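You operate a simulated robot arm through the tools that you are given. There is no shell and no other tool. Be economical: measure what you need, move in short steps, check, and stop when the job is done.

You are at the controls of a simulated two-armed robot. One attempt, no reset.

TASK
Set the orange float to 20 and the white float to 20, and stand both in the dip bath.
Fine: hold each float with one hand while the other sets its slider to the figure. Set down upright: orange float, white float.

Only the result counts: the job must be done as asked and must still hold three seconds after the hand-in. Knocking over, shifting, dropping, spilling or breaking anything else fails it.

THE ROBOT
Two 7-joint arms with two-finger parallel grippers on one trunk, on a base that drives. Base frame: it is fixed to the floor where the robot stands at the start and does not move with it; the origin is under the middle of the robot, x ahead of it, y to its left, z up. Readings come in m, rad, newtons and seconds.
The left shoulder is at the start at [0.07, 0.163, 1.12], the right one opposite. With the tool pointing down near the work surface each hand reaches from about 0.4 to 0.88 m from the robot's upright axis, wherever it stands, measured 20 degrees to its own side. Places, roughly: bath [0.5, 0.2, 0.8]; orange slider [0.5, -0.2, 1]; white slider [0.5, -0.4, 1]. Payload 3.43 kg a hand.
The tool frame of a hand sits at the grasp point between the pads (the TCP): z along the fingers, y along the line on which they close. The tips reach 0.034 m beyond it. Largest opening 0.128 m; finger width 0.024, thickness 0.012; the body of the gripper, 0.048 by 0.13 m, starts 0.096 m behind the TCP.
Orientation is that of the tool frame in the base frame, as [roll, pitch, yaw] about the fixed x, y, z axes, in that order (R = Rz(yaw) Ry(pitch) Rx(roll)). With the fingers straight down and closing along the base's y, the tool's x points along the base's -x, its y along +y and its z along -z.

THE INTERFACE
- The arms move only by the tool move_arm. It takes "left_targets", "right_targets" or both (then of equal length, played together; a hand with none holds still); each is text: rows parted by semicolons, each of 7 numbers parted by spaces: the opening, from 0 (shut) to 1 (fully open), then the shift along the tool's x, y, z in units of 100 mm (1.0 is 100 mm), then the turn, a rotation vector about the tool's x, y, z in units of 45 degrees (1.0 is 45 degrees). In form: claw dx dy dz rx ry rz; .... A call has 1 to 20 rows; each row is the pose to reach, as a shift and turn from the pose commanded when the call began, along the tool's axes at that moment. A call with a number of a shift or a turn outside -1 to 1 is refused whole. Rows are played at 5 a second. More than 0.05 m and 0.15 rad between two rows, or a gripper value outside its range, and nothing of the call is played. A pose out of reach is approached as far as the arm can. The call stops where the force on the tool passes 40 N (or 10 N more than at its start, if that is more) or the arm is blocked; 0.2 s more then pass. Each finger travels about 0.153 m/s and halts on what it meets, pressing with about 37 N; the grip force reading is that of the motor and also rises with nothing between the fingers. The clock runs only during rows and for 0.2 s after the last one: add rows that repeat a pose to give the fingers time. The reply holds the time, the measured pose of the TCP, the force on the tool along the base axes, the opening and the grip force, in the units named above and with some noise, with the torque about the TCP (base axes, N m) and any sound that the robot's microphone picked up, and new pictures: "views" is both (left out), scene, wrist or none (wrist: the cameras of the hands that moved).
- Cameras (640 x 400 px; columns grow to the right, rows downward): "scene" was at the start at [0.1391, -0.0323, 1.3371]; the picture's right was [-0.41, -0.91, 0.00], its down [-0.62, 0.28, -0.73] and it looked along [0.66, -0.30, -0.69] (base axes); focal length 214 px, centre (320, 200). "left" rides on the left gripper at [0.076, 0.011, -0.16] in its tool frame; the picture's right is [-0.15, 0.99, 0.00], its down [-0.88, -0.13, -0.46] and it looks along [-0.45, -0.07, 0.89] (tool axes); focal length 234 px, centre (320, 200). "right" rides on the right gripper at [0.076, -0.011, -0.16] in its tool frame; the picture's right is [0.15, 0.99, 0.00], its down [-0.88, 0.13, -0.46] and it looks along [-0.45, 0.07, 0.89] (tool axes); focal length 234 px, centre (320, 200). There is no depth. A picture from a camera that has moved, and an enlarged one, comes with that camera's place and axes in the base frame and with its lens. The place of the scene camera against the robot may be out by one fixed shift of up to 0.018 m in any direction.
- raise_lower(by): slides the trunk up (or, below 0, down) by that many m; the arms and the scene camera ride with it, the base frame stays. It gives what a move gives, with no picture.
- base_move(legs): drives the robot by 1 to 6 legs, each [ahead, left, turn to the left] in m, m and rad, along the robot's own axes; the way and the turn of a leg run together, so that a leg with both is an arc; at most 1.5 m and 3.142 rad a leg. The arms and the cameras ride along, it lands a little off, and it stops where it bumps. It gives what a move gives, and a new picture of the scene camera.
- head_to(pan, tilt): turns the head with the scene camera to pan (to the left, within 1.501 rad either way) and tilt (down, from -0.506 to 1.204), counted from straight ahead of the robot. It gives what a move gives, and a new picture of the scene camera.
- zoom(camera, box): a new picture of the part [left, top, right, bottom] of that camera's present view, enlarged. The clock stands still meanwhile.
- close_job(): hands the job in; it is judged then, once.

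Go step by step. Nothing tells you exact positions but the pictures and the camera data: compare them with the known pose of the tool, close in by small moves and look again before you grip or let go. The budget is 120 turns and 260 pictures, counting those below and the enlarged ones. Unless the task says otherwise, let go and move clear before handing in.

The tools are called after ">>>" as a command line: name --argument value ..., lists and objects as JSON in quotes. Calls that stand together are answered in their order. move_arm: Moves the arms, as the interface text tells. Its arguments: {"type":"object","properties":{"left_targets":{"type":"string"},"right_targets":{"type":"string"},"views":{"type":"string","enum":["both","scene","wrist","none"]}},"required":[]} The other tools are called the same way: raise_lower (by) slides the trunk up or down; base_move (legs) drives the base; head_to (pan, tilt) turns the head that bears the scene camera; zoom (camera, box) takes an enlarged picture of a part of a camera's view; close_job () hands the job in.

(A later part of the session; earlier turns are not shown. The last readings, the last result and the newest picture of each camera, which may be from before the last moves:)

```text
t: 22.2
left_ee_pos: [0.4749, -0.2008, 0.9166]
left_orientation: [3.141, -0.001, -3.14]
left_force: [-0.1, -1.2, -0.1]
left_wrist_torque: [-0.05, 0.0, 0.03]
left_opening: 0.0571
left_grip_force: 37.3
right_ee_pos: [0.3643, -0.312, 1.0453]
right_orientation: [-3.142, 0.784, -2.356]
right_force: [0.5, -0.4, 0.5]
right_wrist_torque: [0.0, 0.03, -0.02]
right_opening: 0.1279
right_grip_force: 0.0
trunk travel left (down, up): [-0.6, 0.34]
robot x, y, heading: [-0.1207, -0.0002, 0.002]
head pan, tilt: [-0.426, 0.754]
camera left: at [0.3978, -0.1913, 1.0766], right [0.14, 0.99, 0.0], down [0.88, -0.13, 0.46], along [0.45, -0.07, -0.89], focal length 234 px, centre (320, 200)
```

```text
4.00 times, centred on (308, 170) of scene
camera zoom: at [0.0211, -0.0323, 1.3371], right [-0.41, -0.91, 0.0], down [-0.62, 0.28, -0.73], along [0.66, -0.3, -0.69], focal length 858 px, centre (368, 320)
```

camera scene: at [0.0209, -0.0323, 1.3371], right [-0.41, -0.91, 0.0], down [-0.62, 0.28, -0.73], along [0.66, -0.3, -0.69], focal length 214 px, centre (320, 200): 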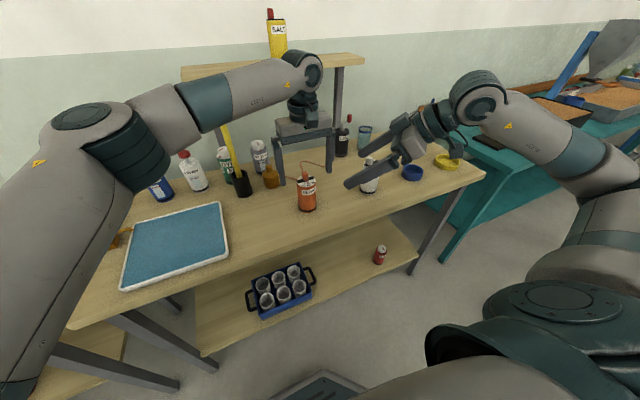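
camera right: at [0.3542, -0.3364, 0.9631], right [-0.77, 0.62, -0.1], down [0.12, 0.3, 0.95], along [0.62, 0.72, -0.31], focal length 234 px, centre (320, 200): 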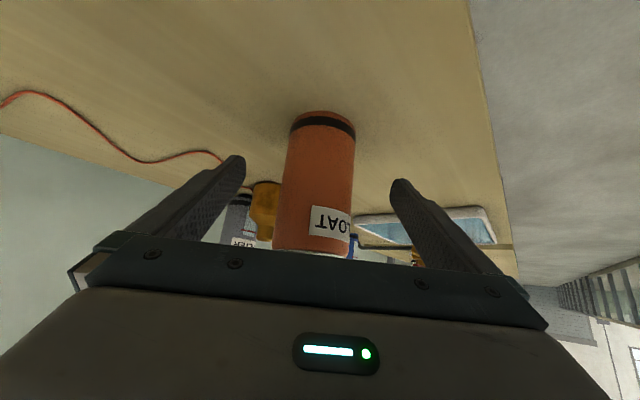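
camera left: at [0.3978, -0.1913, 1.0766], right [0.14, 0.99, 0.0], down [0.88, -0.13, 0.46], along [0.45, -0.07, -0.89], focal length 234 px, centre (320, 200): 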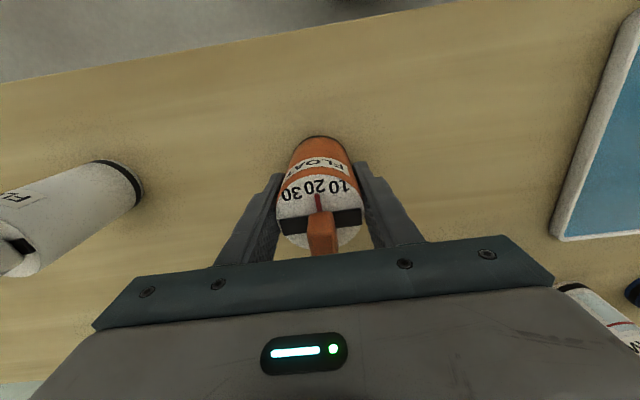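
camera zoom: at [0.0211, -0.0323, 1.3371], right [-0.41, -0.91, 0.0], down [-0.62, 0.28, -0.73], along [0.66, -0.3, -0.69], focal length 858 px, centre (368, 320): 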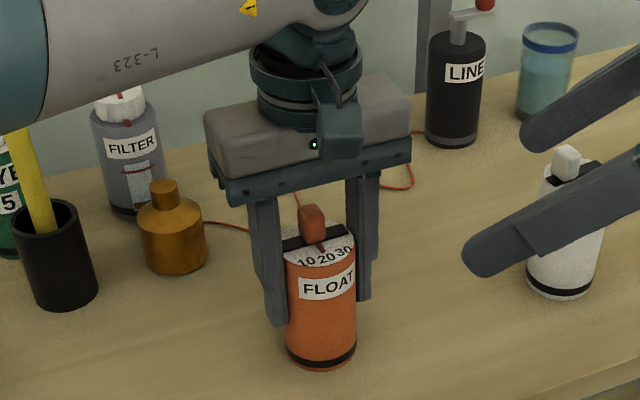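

Gripped. I lift it and carry it toward the bath at +y.

>>> move_arm --left_targets "0 0 0 -0.4 0 0 0; 0 0 0 -0.8 0 0 0; 0 0 0.4 -0.8 0 0 0; 0 0 0.8 -0.8 0 0 0; 0 0 1 -0.8 0 0 0" --views "none"

>>> move_arm --left_targets "0 0 0.4 0 0 0 0; 0 0 0.8 0 0 0 0; 0 0 1 0 0 0 0" --views "none"

>>> move_arm --left_targets "0 0 0.4 0 0 0 0; 0 -0.1 0.8 0 0 0 0; 0 -0.2 1 0 0 0 0; 0 -0.2 1 0 0 0 0" --views "both"

```text
t: 23.4
left_ee_pos: [0.4726, -0.1019, 0.9968]
left_orientation: [-3.142, 0.0, 3.141]
left_force: [0.3, -1.2, 0.0]
left_wrist_torque: [0.0, 0.02, -0.03]
left_opening: 0.0146
left_grip_force: 36.7
right_ee_pos: [0.3638, -0.3118, 1.0461]
right_orientation: [3.14, 0.785, -2.357]
right_force: [0.5, 0.5, 1.2]
right_wrist_torque: [-0.02, -0.03, -0.01]
right_opening: 0.1283
right_grip_force: 0.0
trunk travel left (down, up): [-0.6, 0.34]
robot x, y, heading: [-0.1175, -0.0031, 0.003]
head pan, tilt: [-0.426, 0.754]
```

```text
t: 24.2
left_ee_pos: [0.4716, -0.0017, 0.9962]
left_orientation: [3.141, 0.0, -3.14]
left_force: [0.1, -0.8, -0.3]
left_wrist_torque: [-0.03, 0.02, -0.03]
left_opening: 0.0145
left_grip_force: 36.9
right_ee_pos: [0.364, -0.3113, 1.0451]
right_orientation: [3.139, 0.784, -2.357]
right_force: [0.4, 0.6, 0.4]
right_wrist_torque: [-0.02, -0.02, -0.01]
right_opening: 0.1281
right_grip_force: 0.0
trunk travel left (down, up): [-0.6, 0.34]
robot x, y, heading: [-0.1167, 0.0006, 0.004]
head pan, tilt: [-0.426, 0.754]
```

```text
t: 25.2
left_ee_pos: [0.4916, 0.0972, 0.9955]
left_orientation: [3.141, 0.001, -3.141]
left_force: [-0.8, -2.9, -0.4]
left_wrist_torque: [-0.45, 0.01, -0.02]
left_opening: 0.0183
left_grip_force: 37.5
right_ee_pos: [0.3639, -0.3118, 1.0448]
right_orientation: [3.139, 0.786, -2.357]
right_force: [-0.4, -0.4, -0.1]
right_wrist_torque: [-0.01, 0.01, 0.02]
right_opening: 0.128
right_grip_force: 0.0
trunk travel left (down, up): [-0.6, 0.34]
robot x, y, heading: [-0.1164, 0.0007, 0.004]
head pan, tilt: [-0.426, 0.754]
camera scene: at [0.021, -0.0329, 1.3371], right [-0.41, -0.91, 0.0], down [-0.62, 0.28, -0.73], along [0.66, -0.3, -0.69], focal length 214 px, centre (320, 200)
camera left: at [0.415, 0.1089, 1.1568], right [0.14, 0.99, 0.0], down [0.88, -0.13, 0.46], along [0.45, -0.06, -0.89], focal length 234 px, centre (320, 200)
```

scene: 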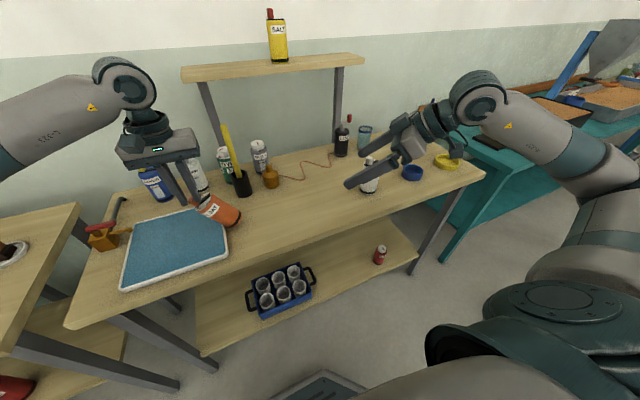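
left: 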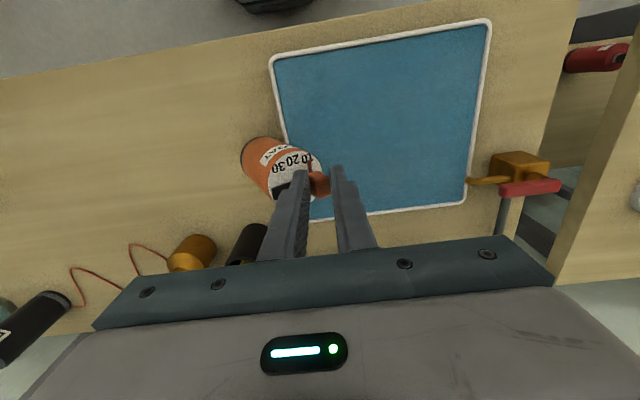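

The float slid in the fingers during the lift: the left hand is now holding only the knob, and the float has tilted against the bath rim. I look closely before correcting.

>>> zoom --camera "scene" --box '[150, 140, 278, 240]'

>>> zoom --camera "left" --box '[220, 120, 380, 220]'

```text
4.00 times, centred on (214, 190) of scene
camera zoom: at [0.021, -0.0329, 1.3371], right [-0.41, -0.91, 0.0], down [-0.62, 0.28, -0.73], along [0.66, -0.3, -0.69], focal length 858 px, centre (744, 240)
```

zoom: 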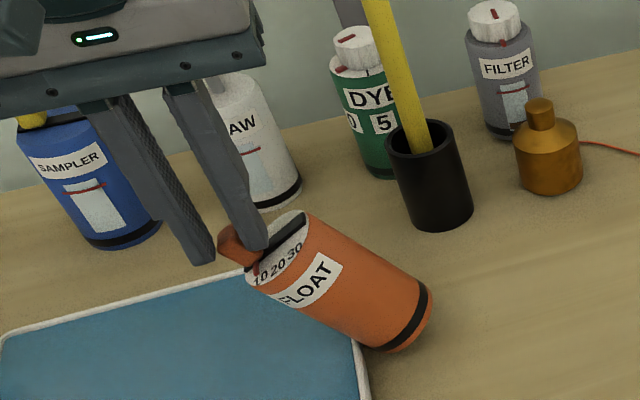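

```text
4.00 times, centred on (300, 170) of left
camera zoom: at [0.415, 0.1089, 1.1568], right [0.14, 0.99, 0.0], down [0.88, -0.13, 0.46], along [0.45, -0.06, -0.89], focal length 937 px, centre (400, 320)
```

zoom: 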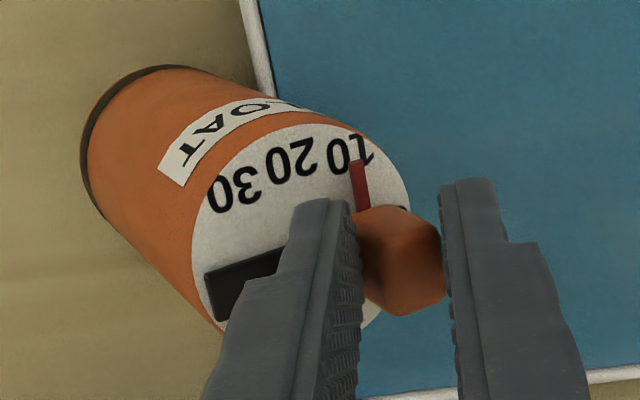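

The float leans over the rim and the slider has been pulled to 10. I retrace slowly in -y with the knob still clamped, to right the float on the table.

>>> move_arm --left_targets "0 0 -0.1 0 0 0 0; 0 0 -0.2 0 0 0 0; 0 0 -0.3 0 0 0 0; 0 0 -0.4 0 0 0 0; 0 0 -0.45 0 0 0 0" --views "scene"

>>> zoom --camera "scene" --box '[166, 120, 294, 220]'

>>> zoom --camera "left" --box '[220, 100, 380, 220]'

```text
t: 26.4
left_ee_pos: [0.4889, 0.0522, 1.0013]
left_orientation: [-3.139, 0.008, -3.139]
left_force: [3.9, -0.5, 39.4]
left_wrist_torque: [-0.34, -0.68, 0.0]
left_opening: 0.0157
left_grip_force: 36.8
right_ee_pos: [0.3604, -0.312, 1.0465]
right_orientation: [-3.139, 0.788, -2.354]
right_force: [-0.3, -0.8, 0.4]
right_wrist_torque: [0.01, -0.04, 0.0]
right_opening: 0.1279
right_grip_force: 0.0
trunk travel left (down, up): [-0.6, 0.34]
robot x, y, heading: [-0.1214, 0.0011, -0.006]
head pan, tilt: [-0.426, 0.754]
camera scene: at [0.0173, -0.0327, 1.3379], right [-0.41, -0.91, 0.0], down [-0.62, 0.28, -0.73], along [0.67, -0.3, -0.68], focal length 214 px, centre (320, 200)
```

scene: 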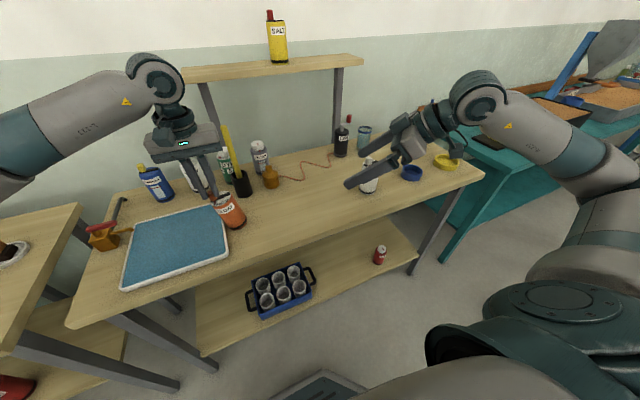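

```text
4.00 times, centred on (230, 170) of scene
camera zoom: at [0.0173, -0.0327, 1.3379], right [-0.41, -0.91, 0.0], down [-0.62, 0.28, -0.73], along [0.67, -0.3, -0.68], focal length 858 px, centre (680, 320)
```

zoom: 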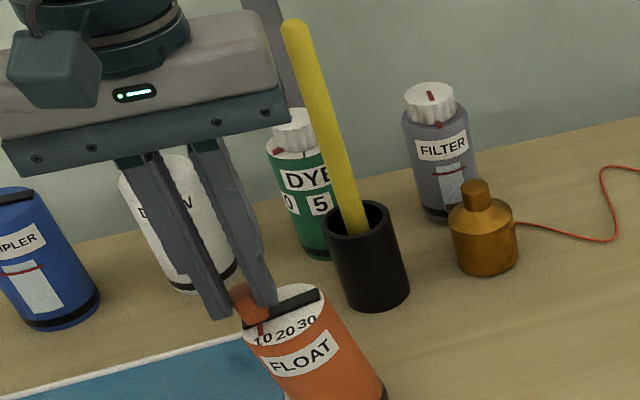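

```text
3.33 times, centred on (300, 160) of left
camera zoom: at [0.4122, 0.0635, 1.1606], right [0.15, 0.99, 0.0], down [0.88, -0.13, 0.46], along [0.46, -0.07, -0.89], focal length 781 px, centre (387, 333)
```

zoom: 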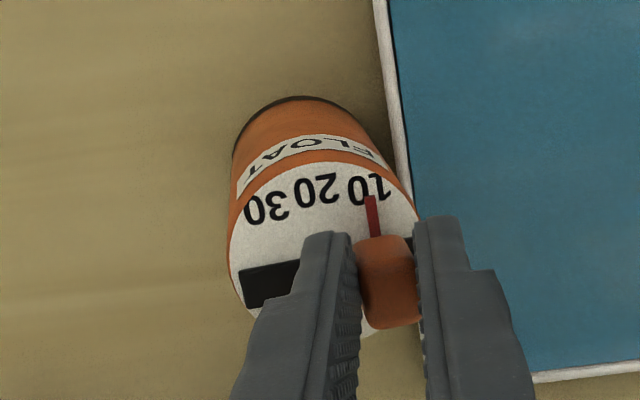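

The float is coming upright, but the tips press on its top (39 N). I raise slightly while finishing the return.

>>> move_arm --left_targets "0 0 0 -0.06 0 0 0; 0 0 -0.06 -0.1 0 0 0; 0 0 -0.12 -0.12 0 0 0; 0 0 -0.18 -0.12 0 0 0; 0 0 -0.24 -0.12 0 0 0; 0 0 -0.28 -0.12 0 0 0" --views "none"

>>> zoom --camera "scene" --box '[166, 140, 294, 240]'

>>> zoom --camera "left" --box '[220, 100, 380, 220]'

```text
t: 27.8
left_ee_pos: [0.4918, 0.0236, 1.0066]
left_orientation: [-3.141, -0.001, -3.139]
left_force: [-0.1, -0.5, -1.4]
left_wrist_torque: [-0.01, 0.02, 0.0]
left_opening: 0.0145
left_grip_force: 36.9
right_ee_pos: [0.3639, -0.3104, 1.0444]
right_orientation: [3.139, 0.786, -2.357]
right_force: [0.1, -0.5, 0.0]
right_wrist_torque: [0.02, 0.01, 0.01]
right_opening: 0.1278
right_grip_force: 0.0
trunk travel left (down, up): [-0.6, 0.34]
robot x, y, heading: [-0.1226, -0.0009, 0.002]
head pan, tilt: [-0.426, 0.754]
```

```text
4.00 times, centred on (230, 190) of scene
camera zoom: at [0.0211, -0.0322, 1.3371], right [-0.41, -0.91, 0.0], down [-0.62, 0.28, -0.73], along [0.66, -0.3, -0.69], focal length 858 px, centre (680, 240)
```

zoom: 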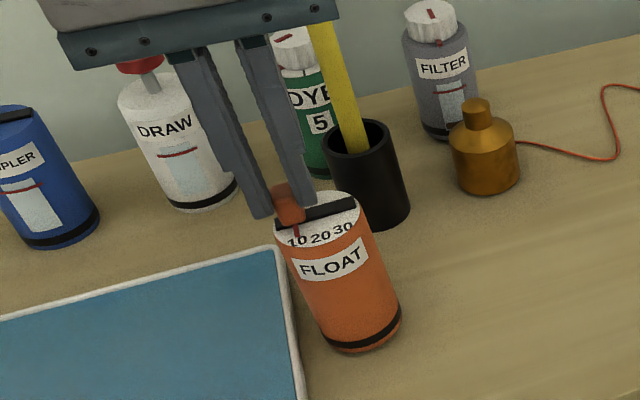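

```text
3.33 times, centred on (300, 160) of left
camera zoom: at [0.4158, 0.0363, 1.1668], right [0.14, 0.99, 0.0], down [0.88, -0.13, 0.46], along [0.45, -0.07, -0.89], focal length 781 px, centre (387, 333)
```

zoom: 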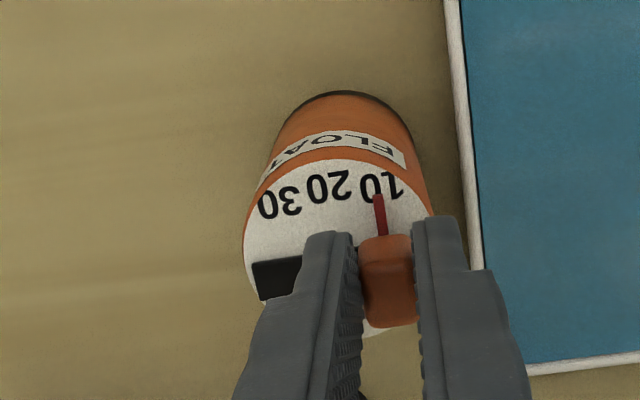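

The float is upright again at about (0.495, 0.01), beside the bath, with the slider at 10. I release the knob, rise and look.

>>> move_arm --left_targets "0.2 0 0 0 0 0 0; 0.35 0 0 0 0 0 0; 0.35 0 0 -0.2 0 0 0; 0.5 0 0 -0.5 0 0 0; 0.6 0 0 -0.6 0 0 0; 0.6 0 0 -0.6 0 0 0" --views "wrist"

>>> zoom --camera "scene" --box '[166, 140, 294, 240]'

>>> zoom --camera "left" --box '[240, 80, 400, 180]'

```text
t: 29.2
left_ee_pos: [0.4928, 0.0243, 1.0678]
left_orientation: [3.141, 0.0, -3.14]
left_force: [0.2, 1.0, -0.5]
left_wrist_torque: [0.03, 0.05, 0.02]
left_opening: 0.0768
left_grip_force: 0.1
right_ee_pos: [0.364, -0.3123, 1.0444]
right_orientation: [3.139, 0.786, -2.356]
right_force: [-0.2, 0.7, -0.1]
right_wrist_torque: [0.01, -0.01, 0.0]
right_opening: 0.128
right_grip_force: 0.0
trunk travel left (down, up): [-0.6, 0.34]
robot x, y, heading: [-0.1204, 0.001, 0.003]
head pan, tilt: [-0.426, 0.754]
camera left: at [0.4166, 0.0356, 1.2281], right [0.14, 0.99, 0.0], down [0.88, -0.13, 0.46], along [0.45, -0.07, -0.89], focal length 234 px, centre (320, 200)
```

left: 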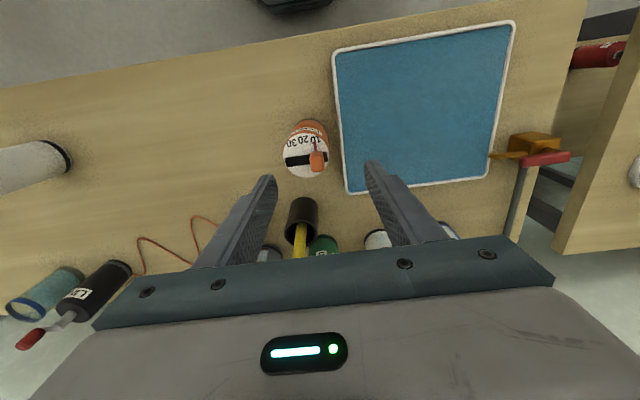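

```text
4.00 times, centred on (230, 190) of scene
camera zoom: at [0.021, -0.0321, 1.3371], right [-0.41, -0.91, 0.0], down [-0.62, 0.28, -0.73], along [0.66, -0.3, -0.69], focal length 858 px, centre (680, 240)
```

zoom: 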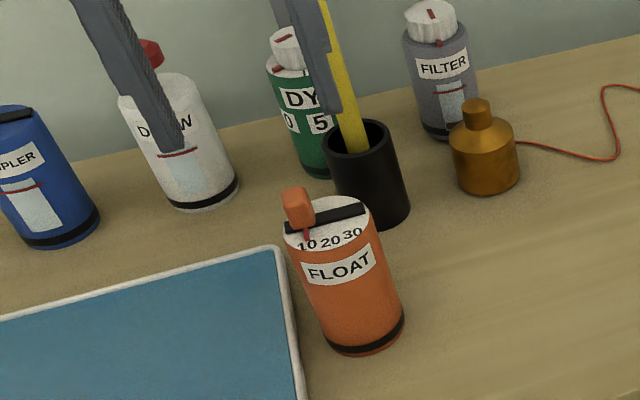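

```text
4.00 times, centred on (320, 130) of left
camera zoom: at [0.4166, 0.0356, 1.2281], right [0.14, 0.99, 0.0], down [0.88, -0.13, 0.46], along [0.45, -0.07, -0.89], focal length 937 px, centre (320, 480)
```

zoom: 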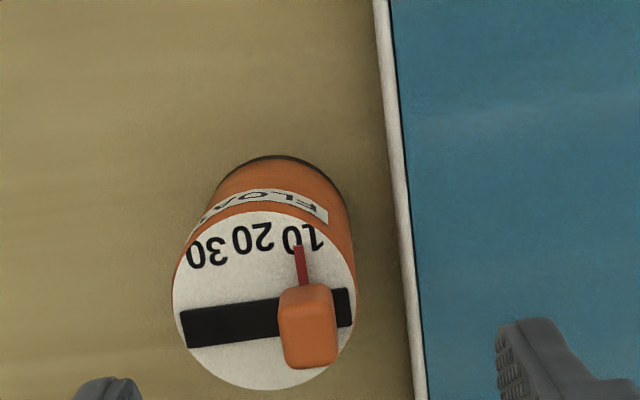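

Standing upright. I centre the hand over the body and go down deeper than last time, to test the grip with a slow lift.

>>> move_arm --left_targets "0.65 0 -0.18 0.2 0 0 0; 0.65 0 -0.18 0.5 0 0 0; 0.65 0 -0.18 0.8 0 0 0; 0.65 0 -0.18 0.8 0 0 0" --views "none"

>>> zoom --camera "scene" --box '[166, 140, 294, 240]'

>>> zoom --camera "left" --box '[220, 100, 412, 220]'

```text
t: 30.2
left_ee_pos: [0.4917, 0.0056, 0.989]
left_orientation: [-3.141, -0.001, -3.14]
left_force: [0.4, 0.7, 0.1]
left_wrist_torque: [-0.01, -0.02, -0.02]
left_opening: 0.0833
left_grip_force: 0.0
right_ee_pos: [0.3641, -0.3114, 1.0454]
right_orientation: [3.14, 0.786, -2.354]
right_force: [0.5, 0.8, 0.3]
right_wrist_torque: [-0.02, 0.0, -0.02]
right_opening: 0.128
right_grip_force: 0.1
trunk travel left (down, up): [-0.6, 0.34]
robot x, y, heading: [-0.1197, 0.0025, 0.005]
head pan, tilt: [-0.426, 0.754]
```

```text
4.00 times, centred on (230, 190) of scene
camera zoom: at [0.0207, -0.0322, 1.3371], right [-0.41, -0.91, 0.0], down [-0.62, 0.28, -0.73], along [0.66, -0.3, -0.69], focal length 858 px, centre (680, 240)
```

zoom: 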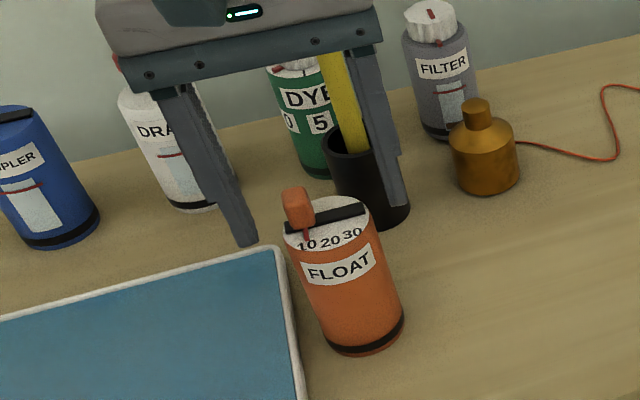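

```text
3.33 times, centred on (316, 160) of left
camera zoom: at [0.4151, 0.0171, 1.1486], right [0.15, 0.99, 0.0], down [0.88, -0.13, 0.46], along [0.45, -0.07, -0.89], focal length 781 px, centre (333, 333)
```

zoom: 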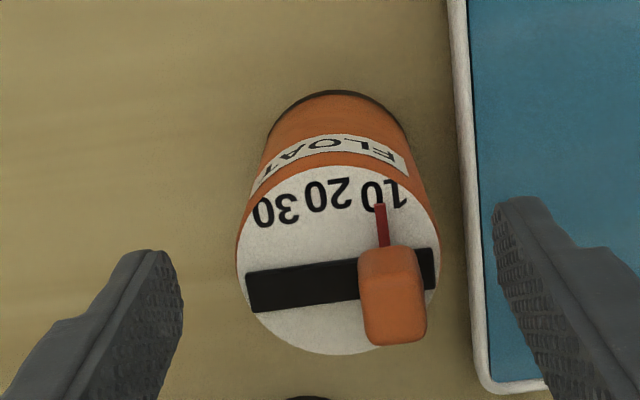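

>>> move_arm --left_targets "0.65 0 0 0.25 0 0 0; 0.65 0 0 0.5 0 0 0; 0.65 0 0 0.75 0 0 0; 0.65 0 0 0.85 0 0 0; 0.4 0 0 0.85 0 0 0; 0 0 0 0.85 0 0 0; 0 0 0 0.85 0 0 0; 0 0 0 0.85 0 0 0" --views "none"

>>> move_arm --left_targets "0 0 0 -0.02 0 0 0; 0 0 0 -0.04 0 0 0; 0 0 0 -0.06 0 0 0; 0 0 0 -0.08 0 0 0; 0 0 0 -0.1 0 0 0; 0 0 0 -0.1 0 0 0" --views "none"

>>> zoom --camera "scene" --box '[166, 140, 294, 240]'

```text
t: 32.0
left_ee_pos: [0.4917, 0.0043, 0.9036]
left_orientation: [3.142, 0.001, -3.14]
left_force: [0.5, -0.3, 0.1]
left_wrist_torque: [-0.08, 0.02, 0.02]
left_opening: 0.0569
left_grip_force: 36.9
right_ee_pos: [0.3645, -0.3103, 1.0452]
right_orientation: [3.137, 0.785, -2.354]
right_force: [0.3, 0.4, -0.2]
right_wrist_torque: [0.01, -0.02, -0.02]
right_opening: 0.1278
right_grip_force: 0.1
trunk travel left (down, up): [-0.6, 0.34]
robot x, y, heading: [-0.1168, 0.0001, -0.003]
head pan, tilt: [-0.426, 0.754]
```

```text
t: 33.4
left_ee_pos: [0.4918, 0.005, 0.9146]
left_orientation: [3.141, 0.001, -3.139]
left_force: [-0.3, 0.6, -1.9]
left_wrist_torque: [0.0, 0.04, 0.01]
left_opening: 0.0569
left_grip_force: 37.0
right_ee_pos: [0.3647, -0.3103, 1.0452]
right_orientation: [3.138, 0.786, -2.356]
right_force: [0.6, 0.3, 0.0]
right_wrist_torque: [0.01, -0.03, -0.04]
right_opening: 0.128
right_grip_force: 0.1
trunk travel left (down, up): [-0.6, 0.34]
robot x, y, heading: [-0.118, 0.0002, 0.004]
head pan, tilt: [-0.426, 0.754]
```

```text
4.00 times, centred on (230, 190) of scene
camera zoom: at [0.0212, -0.0321, 1.3371], right [-0.41, -0.91, 0.0], down [-0.62, 0.28, -0.73], along [0.66, -0.3, -0.69], focal length 858 px, centre (680, 240)
```

zoom: 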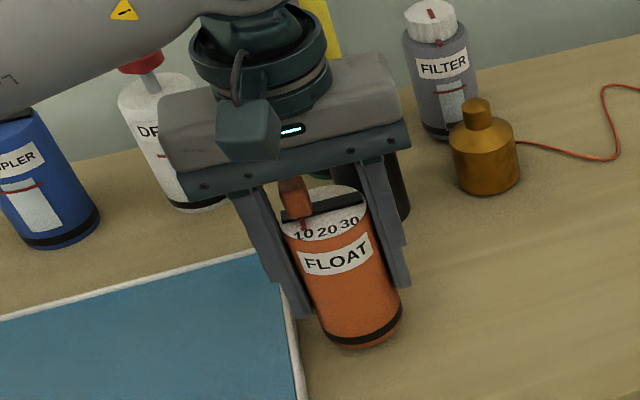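

A slow lift works: the float rose with the hand, at about 2 N. The first slip came from lifting too fast, so I continue gently.

>>> move_arm --left_targets "0 0 0 -0.04 0 0 0; 0 0 0 -0.1 0 0 0; 0 0 0 -0.16 0 0 0; 0 0 0 -0.22 0 0 0; 0 0 0 -0.28 0 0 0; 0 0 0 -0.34 0 0 0; 0 0 0 -0.38 0 0 0; 0 0 0 -0.4 0 0 0; 0 0 0 -0.4 0 0 0" --views "none"

>>> zoom --camera "scene" --box '[166, 140, 294, 240]'

```text
t: 35.4
left_ee_pos: [0.4919, 0.0065, 0.9528]
left_orientation: [3.141, 0.001, -3.14]
left_force: [1.1, 0.3, -1.2]
left_wrist_torque: [-0.02, 0.04, 0.0]
left_opening: 0.0569
left_grip_force: 37.1
right_ee_pos: [0.3634, -0.3109, 1.0453]
right_orientation: [3.139, 0.785, -2.356]
right_force: [0.2, 0.9, 0.7]
right_wrist_torque: [-0.01, -0.03, -0.03]
right_opening: 0.1276
right_grip_force: 0.2
trunk travel left (down, up): [-0.6, 0.34]
robot x, y, heading: [-0.119, 0.0011, -0.002]
head pan, tilt: [-0.426, 0.754]
```

```text
4.00 times, centred on (230, 190) of scene
camera zoom: at [0.0212, -0.0321, 1.3371], right [-0.41, -0.91, 0.0], down [-0.62, 0.28, -0.73], along [0.66, -0.3, -0.69], focal length 858 px, centre (680, 240)
```

zoom: 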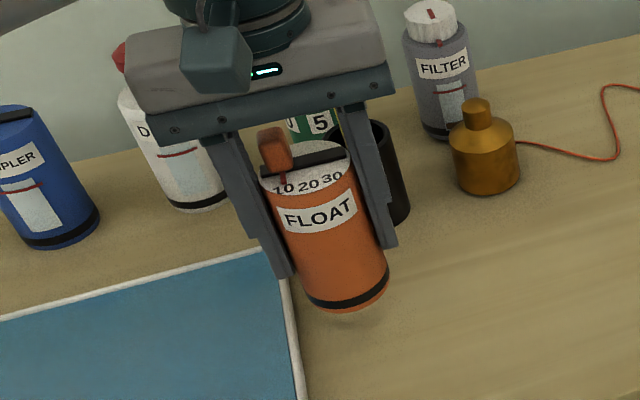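

The float is held 5 cm up. I move it gently over the bath, to about (0.475, 0.106).

>>> move_arm --left_targets "0 0 0.05 0 0 0 0; 0 0 0.15 0 0 0 0; 0 0.04 0.28 0 0 0 0; 0 0.08 0.42 0 0 0 0; 0 0.12 0.56 0 0 0 0; 0 0.16 0.7 0 0 0 0; 0 0.16 0.84 0 0 0 0; 0 0.16 0.95 0 0 0 0; 0 0.16 1 0 0 0 0; 0 0.16 1 0 0 0 0" --views "both"

>>> zoom --camera "scene" --box '[118, 160, 278, 260]'

```text
t: 37.6
left_ee_pos: [0.4743, 0.1064, 0.9537]
left_orientation: [-3.141, -0.001, -3.138]
left_force: [0.7, -0.9, -1.4]
left_wrist_torque: [0.0, 0.01, 0.01]
left_opening: 0.0569
left_grip_force: 37.4
right_ee_pos: [0.365, -0.3116, 1.0442]
right_orientation: [3.14, 0.786, -2.359]
right_force: [0.2, -0.1, 0.3]
right_wrist_torque: [0.03, 0.0, 0.02]
right_opening: 0.1282
right_grip_force: 0.1
trunk travel left (down, up): [-0.6, 0.34]
robot x, y, heading: [-0.1212, -0.0, -0.001]
head pan, tilt: [-0.426, 0.754]
camera scene: at [0.0211, -0.0321, 1.3371], right [-0.41, -0.91, 0.0], down [-0.62, 0.28, -0.73], along [0.66, -0.3, -0.69], focal length 214 px, centre (320, 200)
camera left: at [0.399, 0.1178, 1.1136], right [0.14, 0.99, 0.0], down [0.88, -0.13, 0.46], along [0.45, -0.07, -0.89], focal length 234 px, centre (320, 200)
```

scene: 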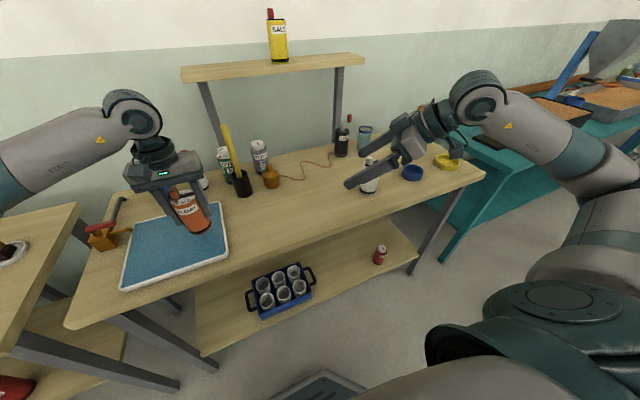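
left: 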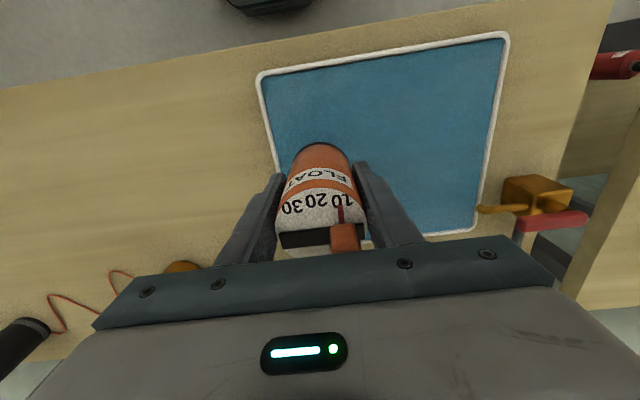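

```text
4.00 times, centred on (198, 210) of scene
camera zoom: at [0.0211, -0.0321, 1.3371], right [-0.41, -0.91, 0.0], down [-0.62, 0.28, -0.73], along [0.66, -0.3, -0.69], focal length 858 px, centre (808, 160)
```

zoom: 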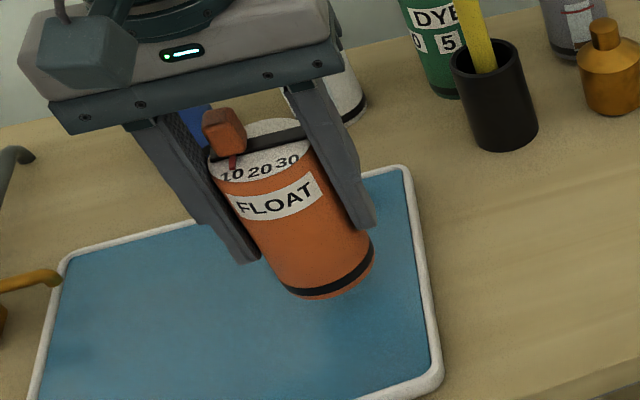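

Well inside the rim. I lower gently.

>>> move_arm --left_targets "0 0 0 0.06 0 0 0; 0 0 0 0.14 0 0 0; 0 0 0 0.22 0 0 0; 0 0 0 0.3 0 0 0; 0 0 0 0.36 0 0 0; 0 0 0 0.4 0 0 0; 0 0 0 0.4 0 0 0" --views "none"

>>> zoom --camera "scene" --box '[118, 170, 278, 270]'

```text
t: 39.2
left_ee_pos: [0.4772, 0.1074, 0.9136]
left_orientation: [-3.14, 0.0, -3.139]
left_force: [0.8, -0.3, 2.2]
left_wrist_torque: [0.09, 0.02, -0.02]
left_opening: 0.057
left_grip_force: 37.0
right_ee_pos: [0.3652, -0.3107, 1.0442]
right_orientation: [3.141, 0.785, -2.355]
right_force: [0.2, -0.1, -0.9]
right_wrist_torque: [-0.02, -0.03, 0.07]
right_opening: 0.1281
right_grip_force: 0.1
trunk travel left (down, up): [-0.6, 0.34]
robot x, y, heading: [-0.1191, -0.0013, 0.004]
head pan, tilt: [-0.426, 0.754]
```

```text
4.00 times, centred on (198, 220) of scene
camera zoom: at [0.0209, -0.0322, 1.3372], right [-0.41, -0.91, 0.0], down [-0.62, 0.28, -0.73], along [0.66, -0.3, -0.69], focal length 858 px, centre (808, 120)
```

zoom: 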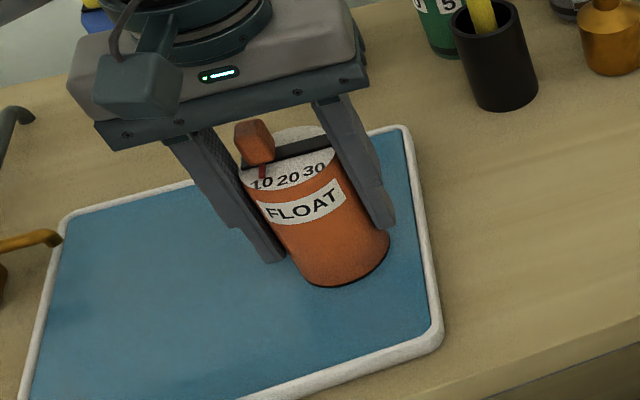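

>>> move_arm --left_targets "0 0 0 0.02 0 0 0; 0 0 0 0.02 0 0 0" --views "none"

```text
t: 39.8
left_ee_pos: [0.475, 0.1075, 0.9116]
left_orientation: [-3.141, 0.002, -3.14]
left_force: [3.5, 0.7, 13.3]
left_wrist_torque: [0.32, 0.07, -0.05]
left_opening: 0.0571
left_grip_force: 36.9
right_ee_pos: [0.364, -0.3117, 1.0462]
right_orientation: [3.141, 0.785, -2.354]
right_force: [-0.2, -0.2, -0.2]
right_wrist_torque: [-0.01, -0.02, -0.02]
right_opening: 0.1283
right_grip_force: 0.0
trunk travel left (down, up): [-0.6, 0.34]
robot x, y, heading: [-0.1201, 0.0007, 0.004]
head pan, tilt: [-0.426, 0.754]
```

The float is firmly on the bath floor. I relax, open and rise.

>>> move_arm --left_targets "0 0 0 -0.02 0 0 0; 0.52 0 0 -0.02 0 0 0; 0.58 0 0 -0.02 0 0 0; 0.58 0 0 -0.3 0 0 0; 0.58 0 0 -0.65 0 0 0; 0.58 0 0 -1 0 0 0; 0.58 0 0 -1 0 0 0" --views "wrist"

>>> zoom --camera "scene" --box '[118, 170, 278, 270]'

>>> zoom --camera "left" --box '[240, 100, 400, 200]'

```text
t: 41.4
left_ee_pos: [0.4748, 0.1074, 1.0094]
left_orientation: [-3.141, -0.001, -3.139]
left_force: [-0.4, -0.1, -0.5]
left_wrist_torque: [0.02, 0.02, 0.0]
left_opening: 0.0743
left_grip_force: 0.1
right_ee_pos: [0.3645, -0.3105, 1.0444]
right_orientation: [3.14, 0.786, -2.356]
right_force: [-0.4, 0.2, -0.4]
right_wrist_torque: [0.02, 0.02, -0.02]
right_opening: 0.1279
right_grip_force: 0.1
trunk travel left (down, up): [-0.6, 0.34]
robot x, y, heading: [-0.1193, -0.0011, 0.002]
head pan, tilt: [-0.426, 0.754]
camera left: at [0.3984, 0.1182, 1.1698], right [0.15, 0.99, 0.0], down [0.88, -0.13, 0.46], along [0.45, -0.07, -0.89], focal length 234 px, centre (320, 200)
```

left: 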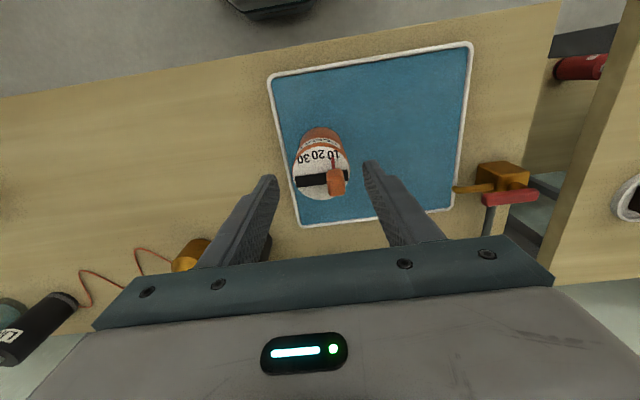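

```text
4.00 times, centred on (198, 220) of scene
camera zoom: at [0.0213, -0.0318, 1.3371], right [-0.41, -0.91, 0.0], down [-0.62, 0.28, -0.73], along [0.66, -0.3, -0.69], focal length 858 px, centre (808, 120)
```

zoom: 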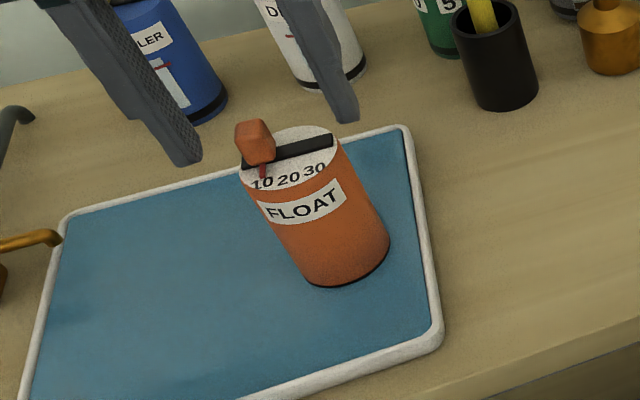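

```text
4.00 times, centred on (320, 150) of left
camera zoom: at [0.3984, 0.1182, 1.1698], right [0.15, 0.99, 0.0], down [0.88, -0.13, 0.46], along [0.45, -0.07, -0.89], focal length 937 px, centre (320, 400)
```

zoom: 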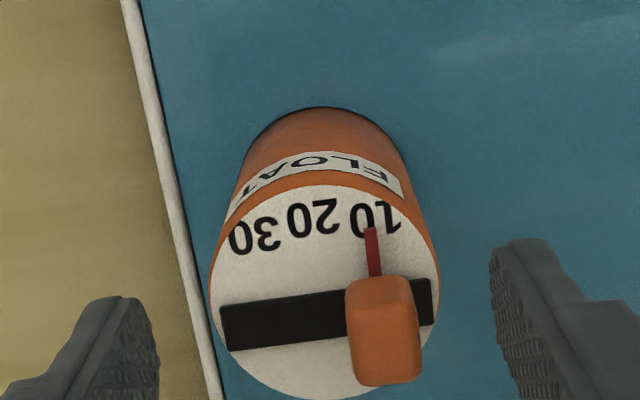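

The orange float stands upright in the bath with its slider at 10. I raise the left hand and bring the right hand over in stages to hold it.

>>> move_arm --left_targets "0.4 0 0 -0.4 0 0 0; 0.32 0 0 -0.8 0 0 0; 0.32 0 0 -1 0 0 0" --right_targets "1 -0.18 0.24 0.17 0 0 0; 1 -0.37 0.48 0.34 0 0 0; 1 -0.55 0.725 0.51 0 0 0" --views "none"

>>> move_arm --right_targets "1 -0.18 0.24 0.17 0 0 0; 1 -0.37 0.48 0.34 0 0 0; 1 -0.55 0.725 0.51 0 0 0; 1 -0.55 0.725 0.51 0 0 0" --views "both"

```text
t: 42.2
left_ee_pos: [0.4759, 0.1086, 1.1103]
left_orientation: [-3.141, 0.0, -3.14]
left_force: [-0.6, -0.9, -0.4]
left_wrist_torque: [-0.05, 0.02, -0.02]
left_opening: 0.0409
left_grip_force: 0.1
right_ee_pos: [0.3673, -0.2045, 1.047]
right_orientation: [-3.141, 0.786, -2.357]
right_force: [0.3, 1.0, 0.1]
right_wrist_torque: [-0.01, 0.0, -0.02]
right_opening: 0.1277
right_grip_force: 0.1
trunk travel left (down, up): [-0.6, 0.34]
robot x, y, heading: [-0.1182, 0.0021, -0.002]
head pan, tilt: [-0.426, 0.754]
```

```text
t: 43.2
left_ee_pos: [0.4742, 0.1072, 1.1103]
left_orientation: [3.141, 0.001, -3.14]
left_force: [-0.5, -0.5, -0.3]
left_wrist_torque: [0.0, -0.02, -0.01]
left_opening: 0.041
left_grip_force: 0.1
right_ee_pos: [0.3693, -0.1019, 1.0506]
right_orientation: [3.139, 0.788, -2.356]
right_force: [0.2, -0.7, 0.6]
right_wrist_torque: [0.0, 0.04, 0.01]
right_opening: 0.1281
right_grip_force: 0.0
trunk travel left (down, up): [-0.6, 0.34]
robot x, y, heading: [-0.1161, -0.0045, 0.003]
head pan, tilt: [-0.426, 0.754]
camera scene: at [0.0207, -0.0329, 1.3371], right [-0.41, -0.91, 0.0], down [-0.62, 0.28, -0.73], along [0.66, -0.3, -0.69], focal length 214 px, centre (320, 200)
camera right: at [0.258, -0.2285, 1.1097], right [-0.77, 0.63, -0.1], down [0.12, 0.3, 0.95], along [0.62, 0.72, -0.31], focal length 234 px, centre (320, 200)
```

scene: 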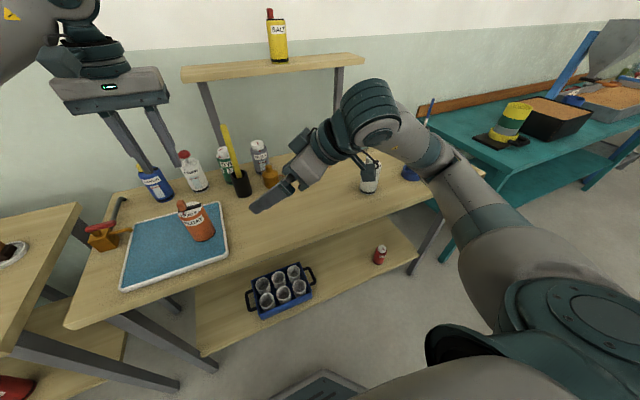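
right: 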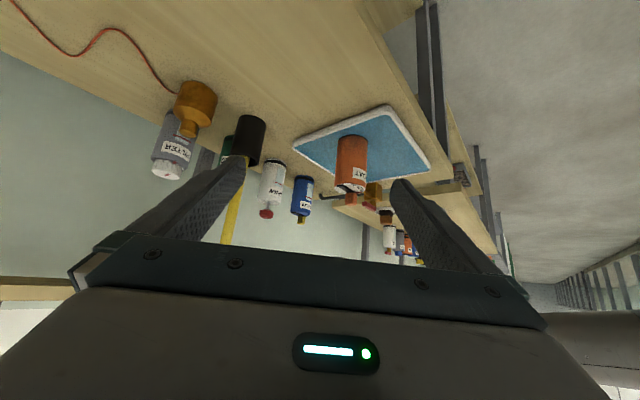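

>>> move_arm --right_targets "1 -0.18 0.24 0.17 0 0 0; 1 -0.37 0.48 0.34 0 0 0; 1 -0.55 0.725 0.51 0 0 0; 1 -0.55 0.725 0.51 0 0 0" --views "none"

>>> move_arm --right_targets "1 0 0 0.35 0 0 0; 1 0 0 0.7 0 0 0; 1 0 0 1 0 0 0; 1 0 0 1 0 0 0" --views "both"

```text
t: 44.2
left_ee_pos: [0.4747, 0.1061, 1.1098]
left_orientation: [3.141, 0.0, -3.14]
left_force: [-0.5, 0.1, 0.7]
left_wrist_torque: [0.05, -0.01, 0.01]
left_opening: 0.0408
left_grip_force: 0.2
right_ee_pos: [0.3688, 0.0011, 1.0533]
right_orientation: [3.14, 0.786, -2.357]
right_force: [0.0, 0.7, -0.4]
right_wrist_torque: [0.02, 0.0, -0.02]
right_opening: 0.1279
right_grip_force: 0.0
trunk travel left (down, up): [-0.6, 0.34]
robot x, y, heading: [-0.1184, 0.0052, 0.0]
head pan, tilt: [-0.426, 0.754]
```

```text
t: 45.2
left_ee_pos: [0.4749, 0.1086, 1.1116]
left_orientation: [-3.141, 0.003, -3.139]
left_force: [-0.8, -0.7, -0.2]
left_wrist_torque: [0.02, -0.02, 0.0]
left_opening: 0.0409
left_grip_force: 0.0
right_ee_pos: [0.419, 0.0508, 0.9833]
right_orientation: [3.138, 0.788, -2.358]
right_force: [-0.9, 0.9, -0.5]
right_wrist_torque: [-0.03, 0.01, -0.03]
right_opening: 0.1279
right_grip_force: 0.0
trunk travel left (down, up): [-0.6, 0.34]
robot x, y, heading: [-0.1181, -0.0018, 0.001]
head pan, tilt: [-0.426, 0.754]
camera scene: at [0.0207, -0.0323, 1.3371], right [-0.41, -0.91, 0.0], down [-0.62, 0.28, -0.73], along [0.66, -0.3, -0.69], focal length 214 px, centre (320, 200)
camera right: at [0.3093, -0.0754, 1.0425], right [-0.77, 0.63, -0.1], down [0.12, 0.3, 0.95], along [0.62, 0.72, -0.31], focal length 234 px, centre (320, 200)
```

scene: 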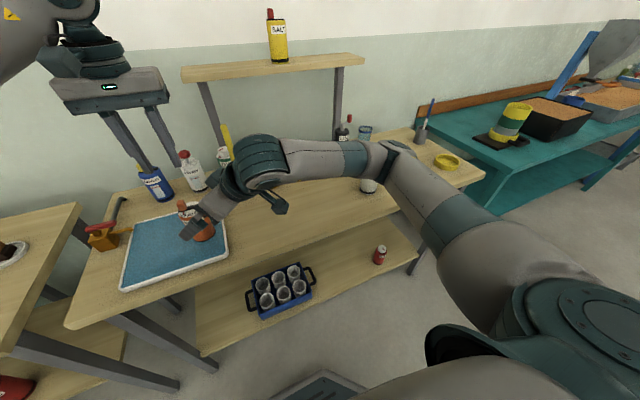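
right: 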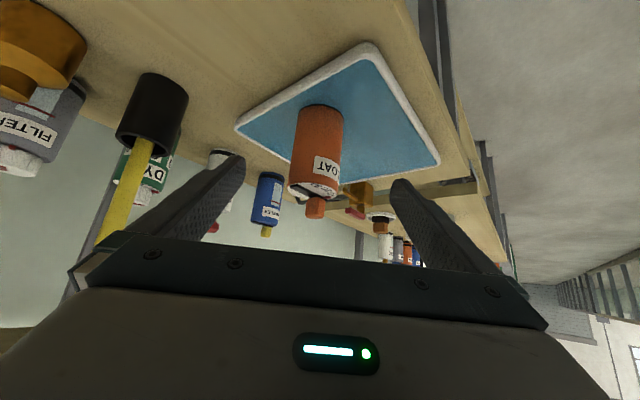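

>>> move_arm --right_targets "1 0 0 0.35 0 0 0; 1 0 0 0.7 0 0 0; 1 0 0 1 0 0 0; 0.6 0 0 1 0 0 0; 0.2 0 0 1 0 0 0; 0 0 0 1 0 0 0; 0 0 0 1 0 0 0" --views "both"

>>> zoom --camera "left" --box '[240, 90, 400, 190]'

>>> zoom --camera "scene" --box '[138, 180, 266, 260]'

```text
t: 46.8
left_ee_pos: [0.4762, 0.1077, 1.1096]
left_orientation: [3.14, -0.001, -3.139]
left_force: [-0.4, 0.3, -0.3]
left_wrist_torque: [0.03, -0.02, 0.02]
left_opening: 0.041
left_grip_force: 0.1
right_ee_pos: [0.4684, 0.1013, 0.9133]
right_orientation: [3.14, 0.785, -2.357]
right_force: [0.1, 0.2, -0.5]
right_wrist_torque: [-0.02, 0.02, 0.02]
right_opening: 0.0568
right_grip_force: 36.9
trunk travel left (down, up): [-0.6, 0.34]
robot x, y, heading: [-0.1202, -0.0003, 0.002]
head pan, tilt: [-0.426, 0.754]
camera scene: at [0.0212, -0.0319, 1.3371], right [-0.41, -0.91, 0.0], down [-0.62, 0.28, -0.73], along [0.66, -0.3, -0.69], focal length 214 px, centre (320, 200)
camera right: at [0.3583, -0.0248, 0.9717], right [-0.77, 0.62, -0.1], down [0.12, 0.3, 0.94], along [0.62, 0.72, -0.31], focal length 234 px, centre (320, 200)
```

scene: 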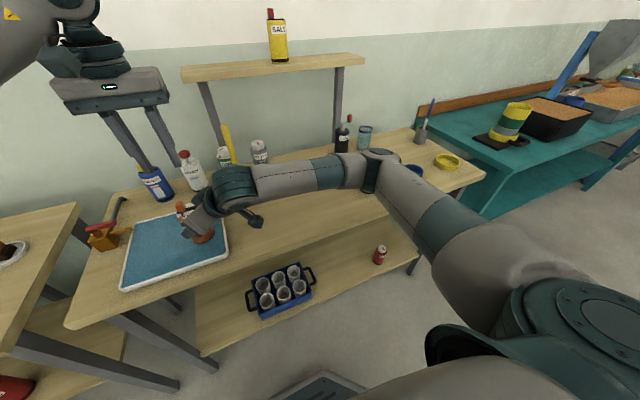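
right: 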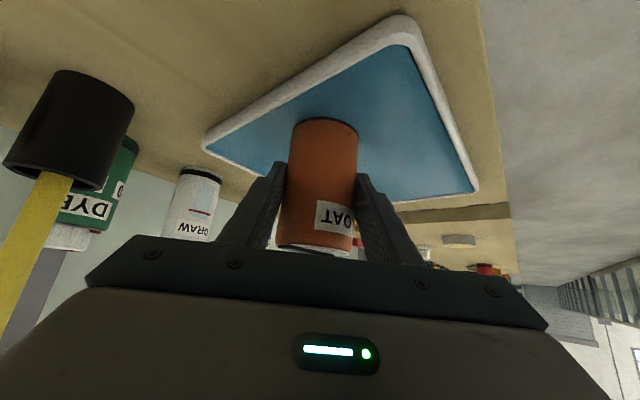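

```text
4.00 times, centred on (320, 140) of left
camera zoom: at [0.3994, 0.1193, 1.2706], right [0.14, 0.99, 0.0], down [0.88, -0.13, 0.46], along [0.45, -0.07, -0.89], focal length 937 px, centre (320, 440)
```

zoom: 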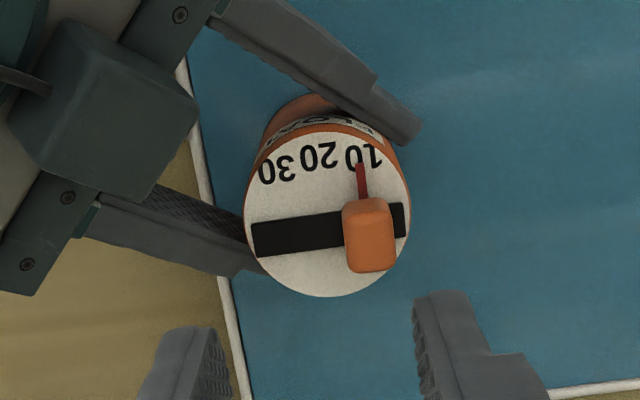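

```text
5.00 times, centred on (202, 220) of scene
camera zoom: at [0.0212, -0.0319, 1.3371], right [-0.41, -0.91, 0.0], down [-0.62, 0.28, -0.73], along [0.66, -0.3, -0.69], focal length 1072 px, centre (910, 100)
```

zoom: 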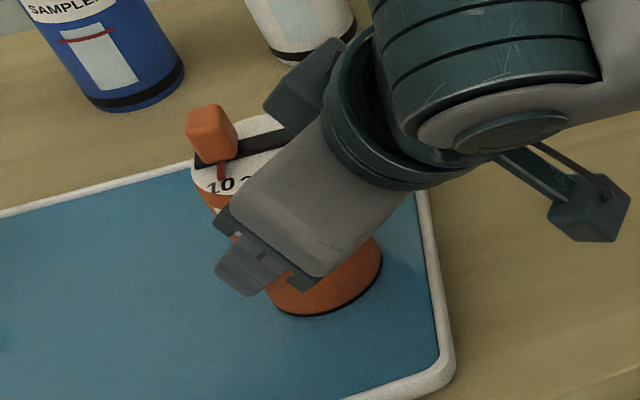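

The right hand holds the orange float; the knob is at about (0.478, 0.123). I lower the left fingers around it.

>>> move_arm --left_targets "0.32 -0.02 0.15 0.3 0 0 0; 0.32 -0.02 0.15 0.6 0 0 0; 0.32 -0.02 0.15 0.7 0 0 0; 0.32 -0.02 0.15 0.7 0 0 0" --views "none"

>>> zoom --camera "left" --box '[256, 100, 384, 180]'

>>> zoom --camera "scene" --box '[138, 160, 234, 220]'

```text
t: 47.8
left_ee_pos: [0.4775, 0.1219, 1.0402]
left_orientation: [3.14, -0.001, -3.139]
left_force: [0.5, 0.2, 0.9]
left_wrist_torque: [-0.01, 0.01, 0.02]
left_opening: 0.0408
left_grip_force: 0.1
right_ee_pos: [0.4678, 0.1022, 0.9126]
right_orientation: [3.14, 0.786, -2.354]
right_force: [0.0, 0.9, 0.0]
right_wrist_torque: [0.0, 0.04, -0.02]
right_opening: 0.0565
right_grip_force: 37.3
trunk travel left (down, up): [-0.6, 0.34]
robot x, y, heading: [-0.1192, 0.0017, -0.0]
head pan, tilt: [-0.426, 0.754]
```

```text
5.00 times, centred on (320, 140) of left
camera zoom: at [0.4019, 0.1327, 1.2013], right [0.14, 0.99, 0.0], down [0.88, -0.13, 0.46], along [0.45, -0.07, -0.89], focal length 1171 px, centre (320, 500)
```

zoom: 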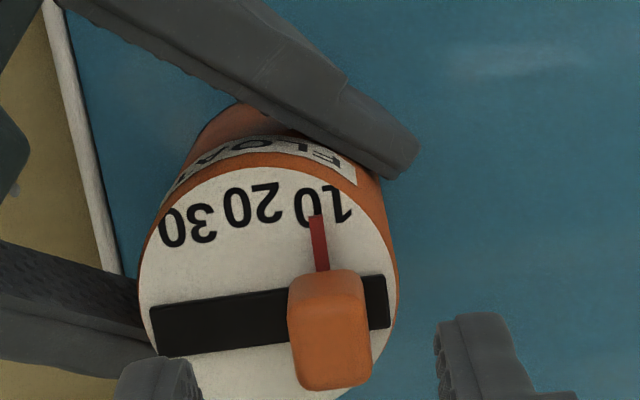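

```text
6.67 times, centred on (186, 190) of scene
camera zoom: at [0.0213, -0.032, 1.3371], right [-0.41, -0.91, 0.0], down [-0.62, 0.28, -0.73], along [0.66, -0.3, -0.69], focal length 1430 px, centre (1213, 267)
```

zoom: 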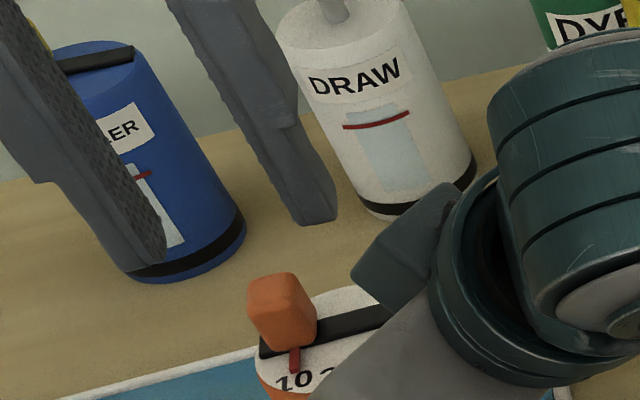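

>>> move_arm --left_targets "0.32 0 0.01 0.15 0 0 0; 0.32 0 0.02 0.3 0 0 0; 0.32 0 0.02 0.4 0 0 0; 0.2 0 0.02 0.4 0 0 0; 0.1 0 0.02 0.4 0 0 0; 0 0 0.02 0.4 0 0 0; 0 0 0.02 0.4 0 0 0" --views "none"

>>> zoom --camera "left" --box '[272, 110, 368, 180]'

```text
t: 49.4
left_ee_pos: [0.4783, 0.1228, 1.0009]
left_orientation: [3.14, -0.001, -3.141]
left_force: [-0.1, -2.2, -0.3]
left_wrist_torque: [-0.04, -0.09, -0.13]
left_opening: 0.0146
left_grip_force: 36.6
right_ee_pos: [0.4683, 0.1009, 0.9119]
right_orientation: [3.139, 0.786, -2.354]
right_force: [0.8, 1.1, 0.6]
right_wrist_torque: [-0.09, 0.05, 0.08]
right_opening: 0.0566
right_grip_force: 36.8
trunk travel left (down, up): [-0.6, 0.34]
robot x, y, heading: [-0.118, 0.0003, 0.001]
head pan, tilt: [-0.426, 0.754]
```

```text
5.71 times, centred on (320, 145) of left
camera zoom: at [0.4015, 0.1341, 1.1612], right [0.15, 0.99, 0.0], down [0.88, -0.13, 0.46], along [0.45, -0.07, -0.89], focal length 1338 px, centre (320, 514)
```

zoom: 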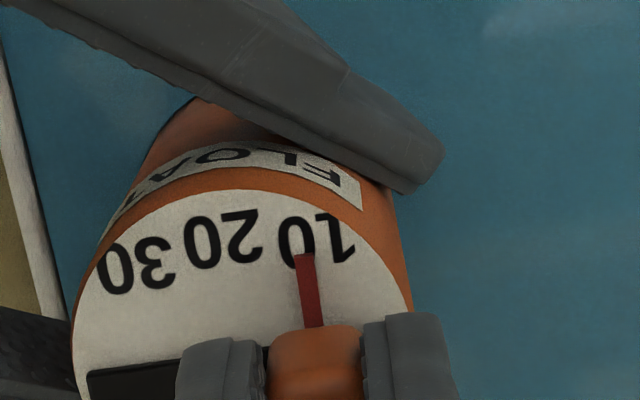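

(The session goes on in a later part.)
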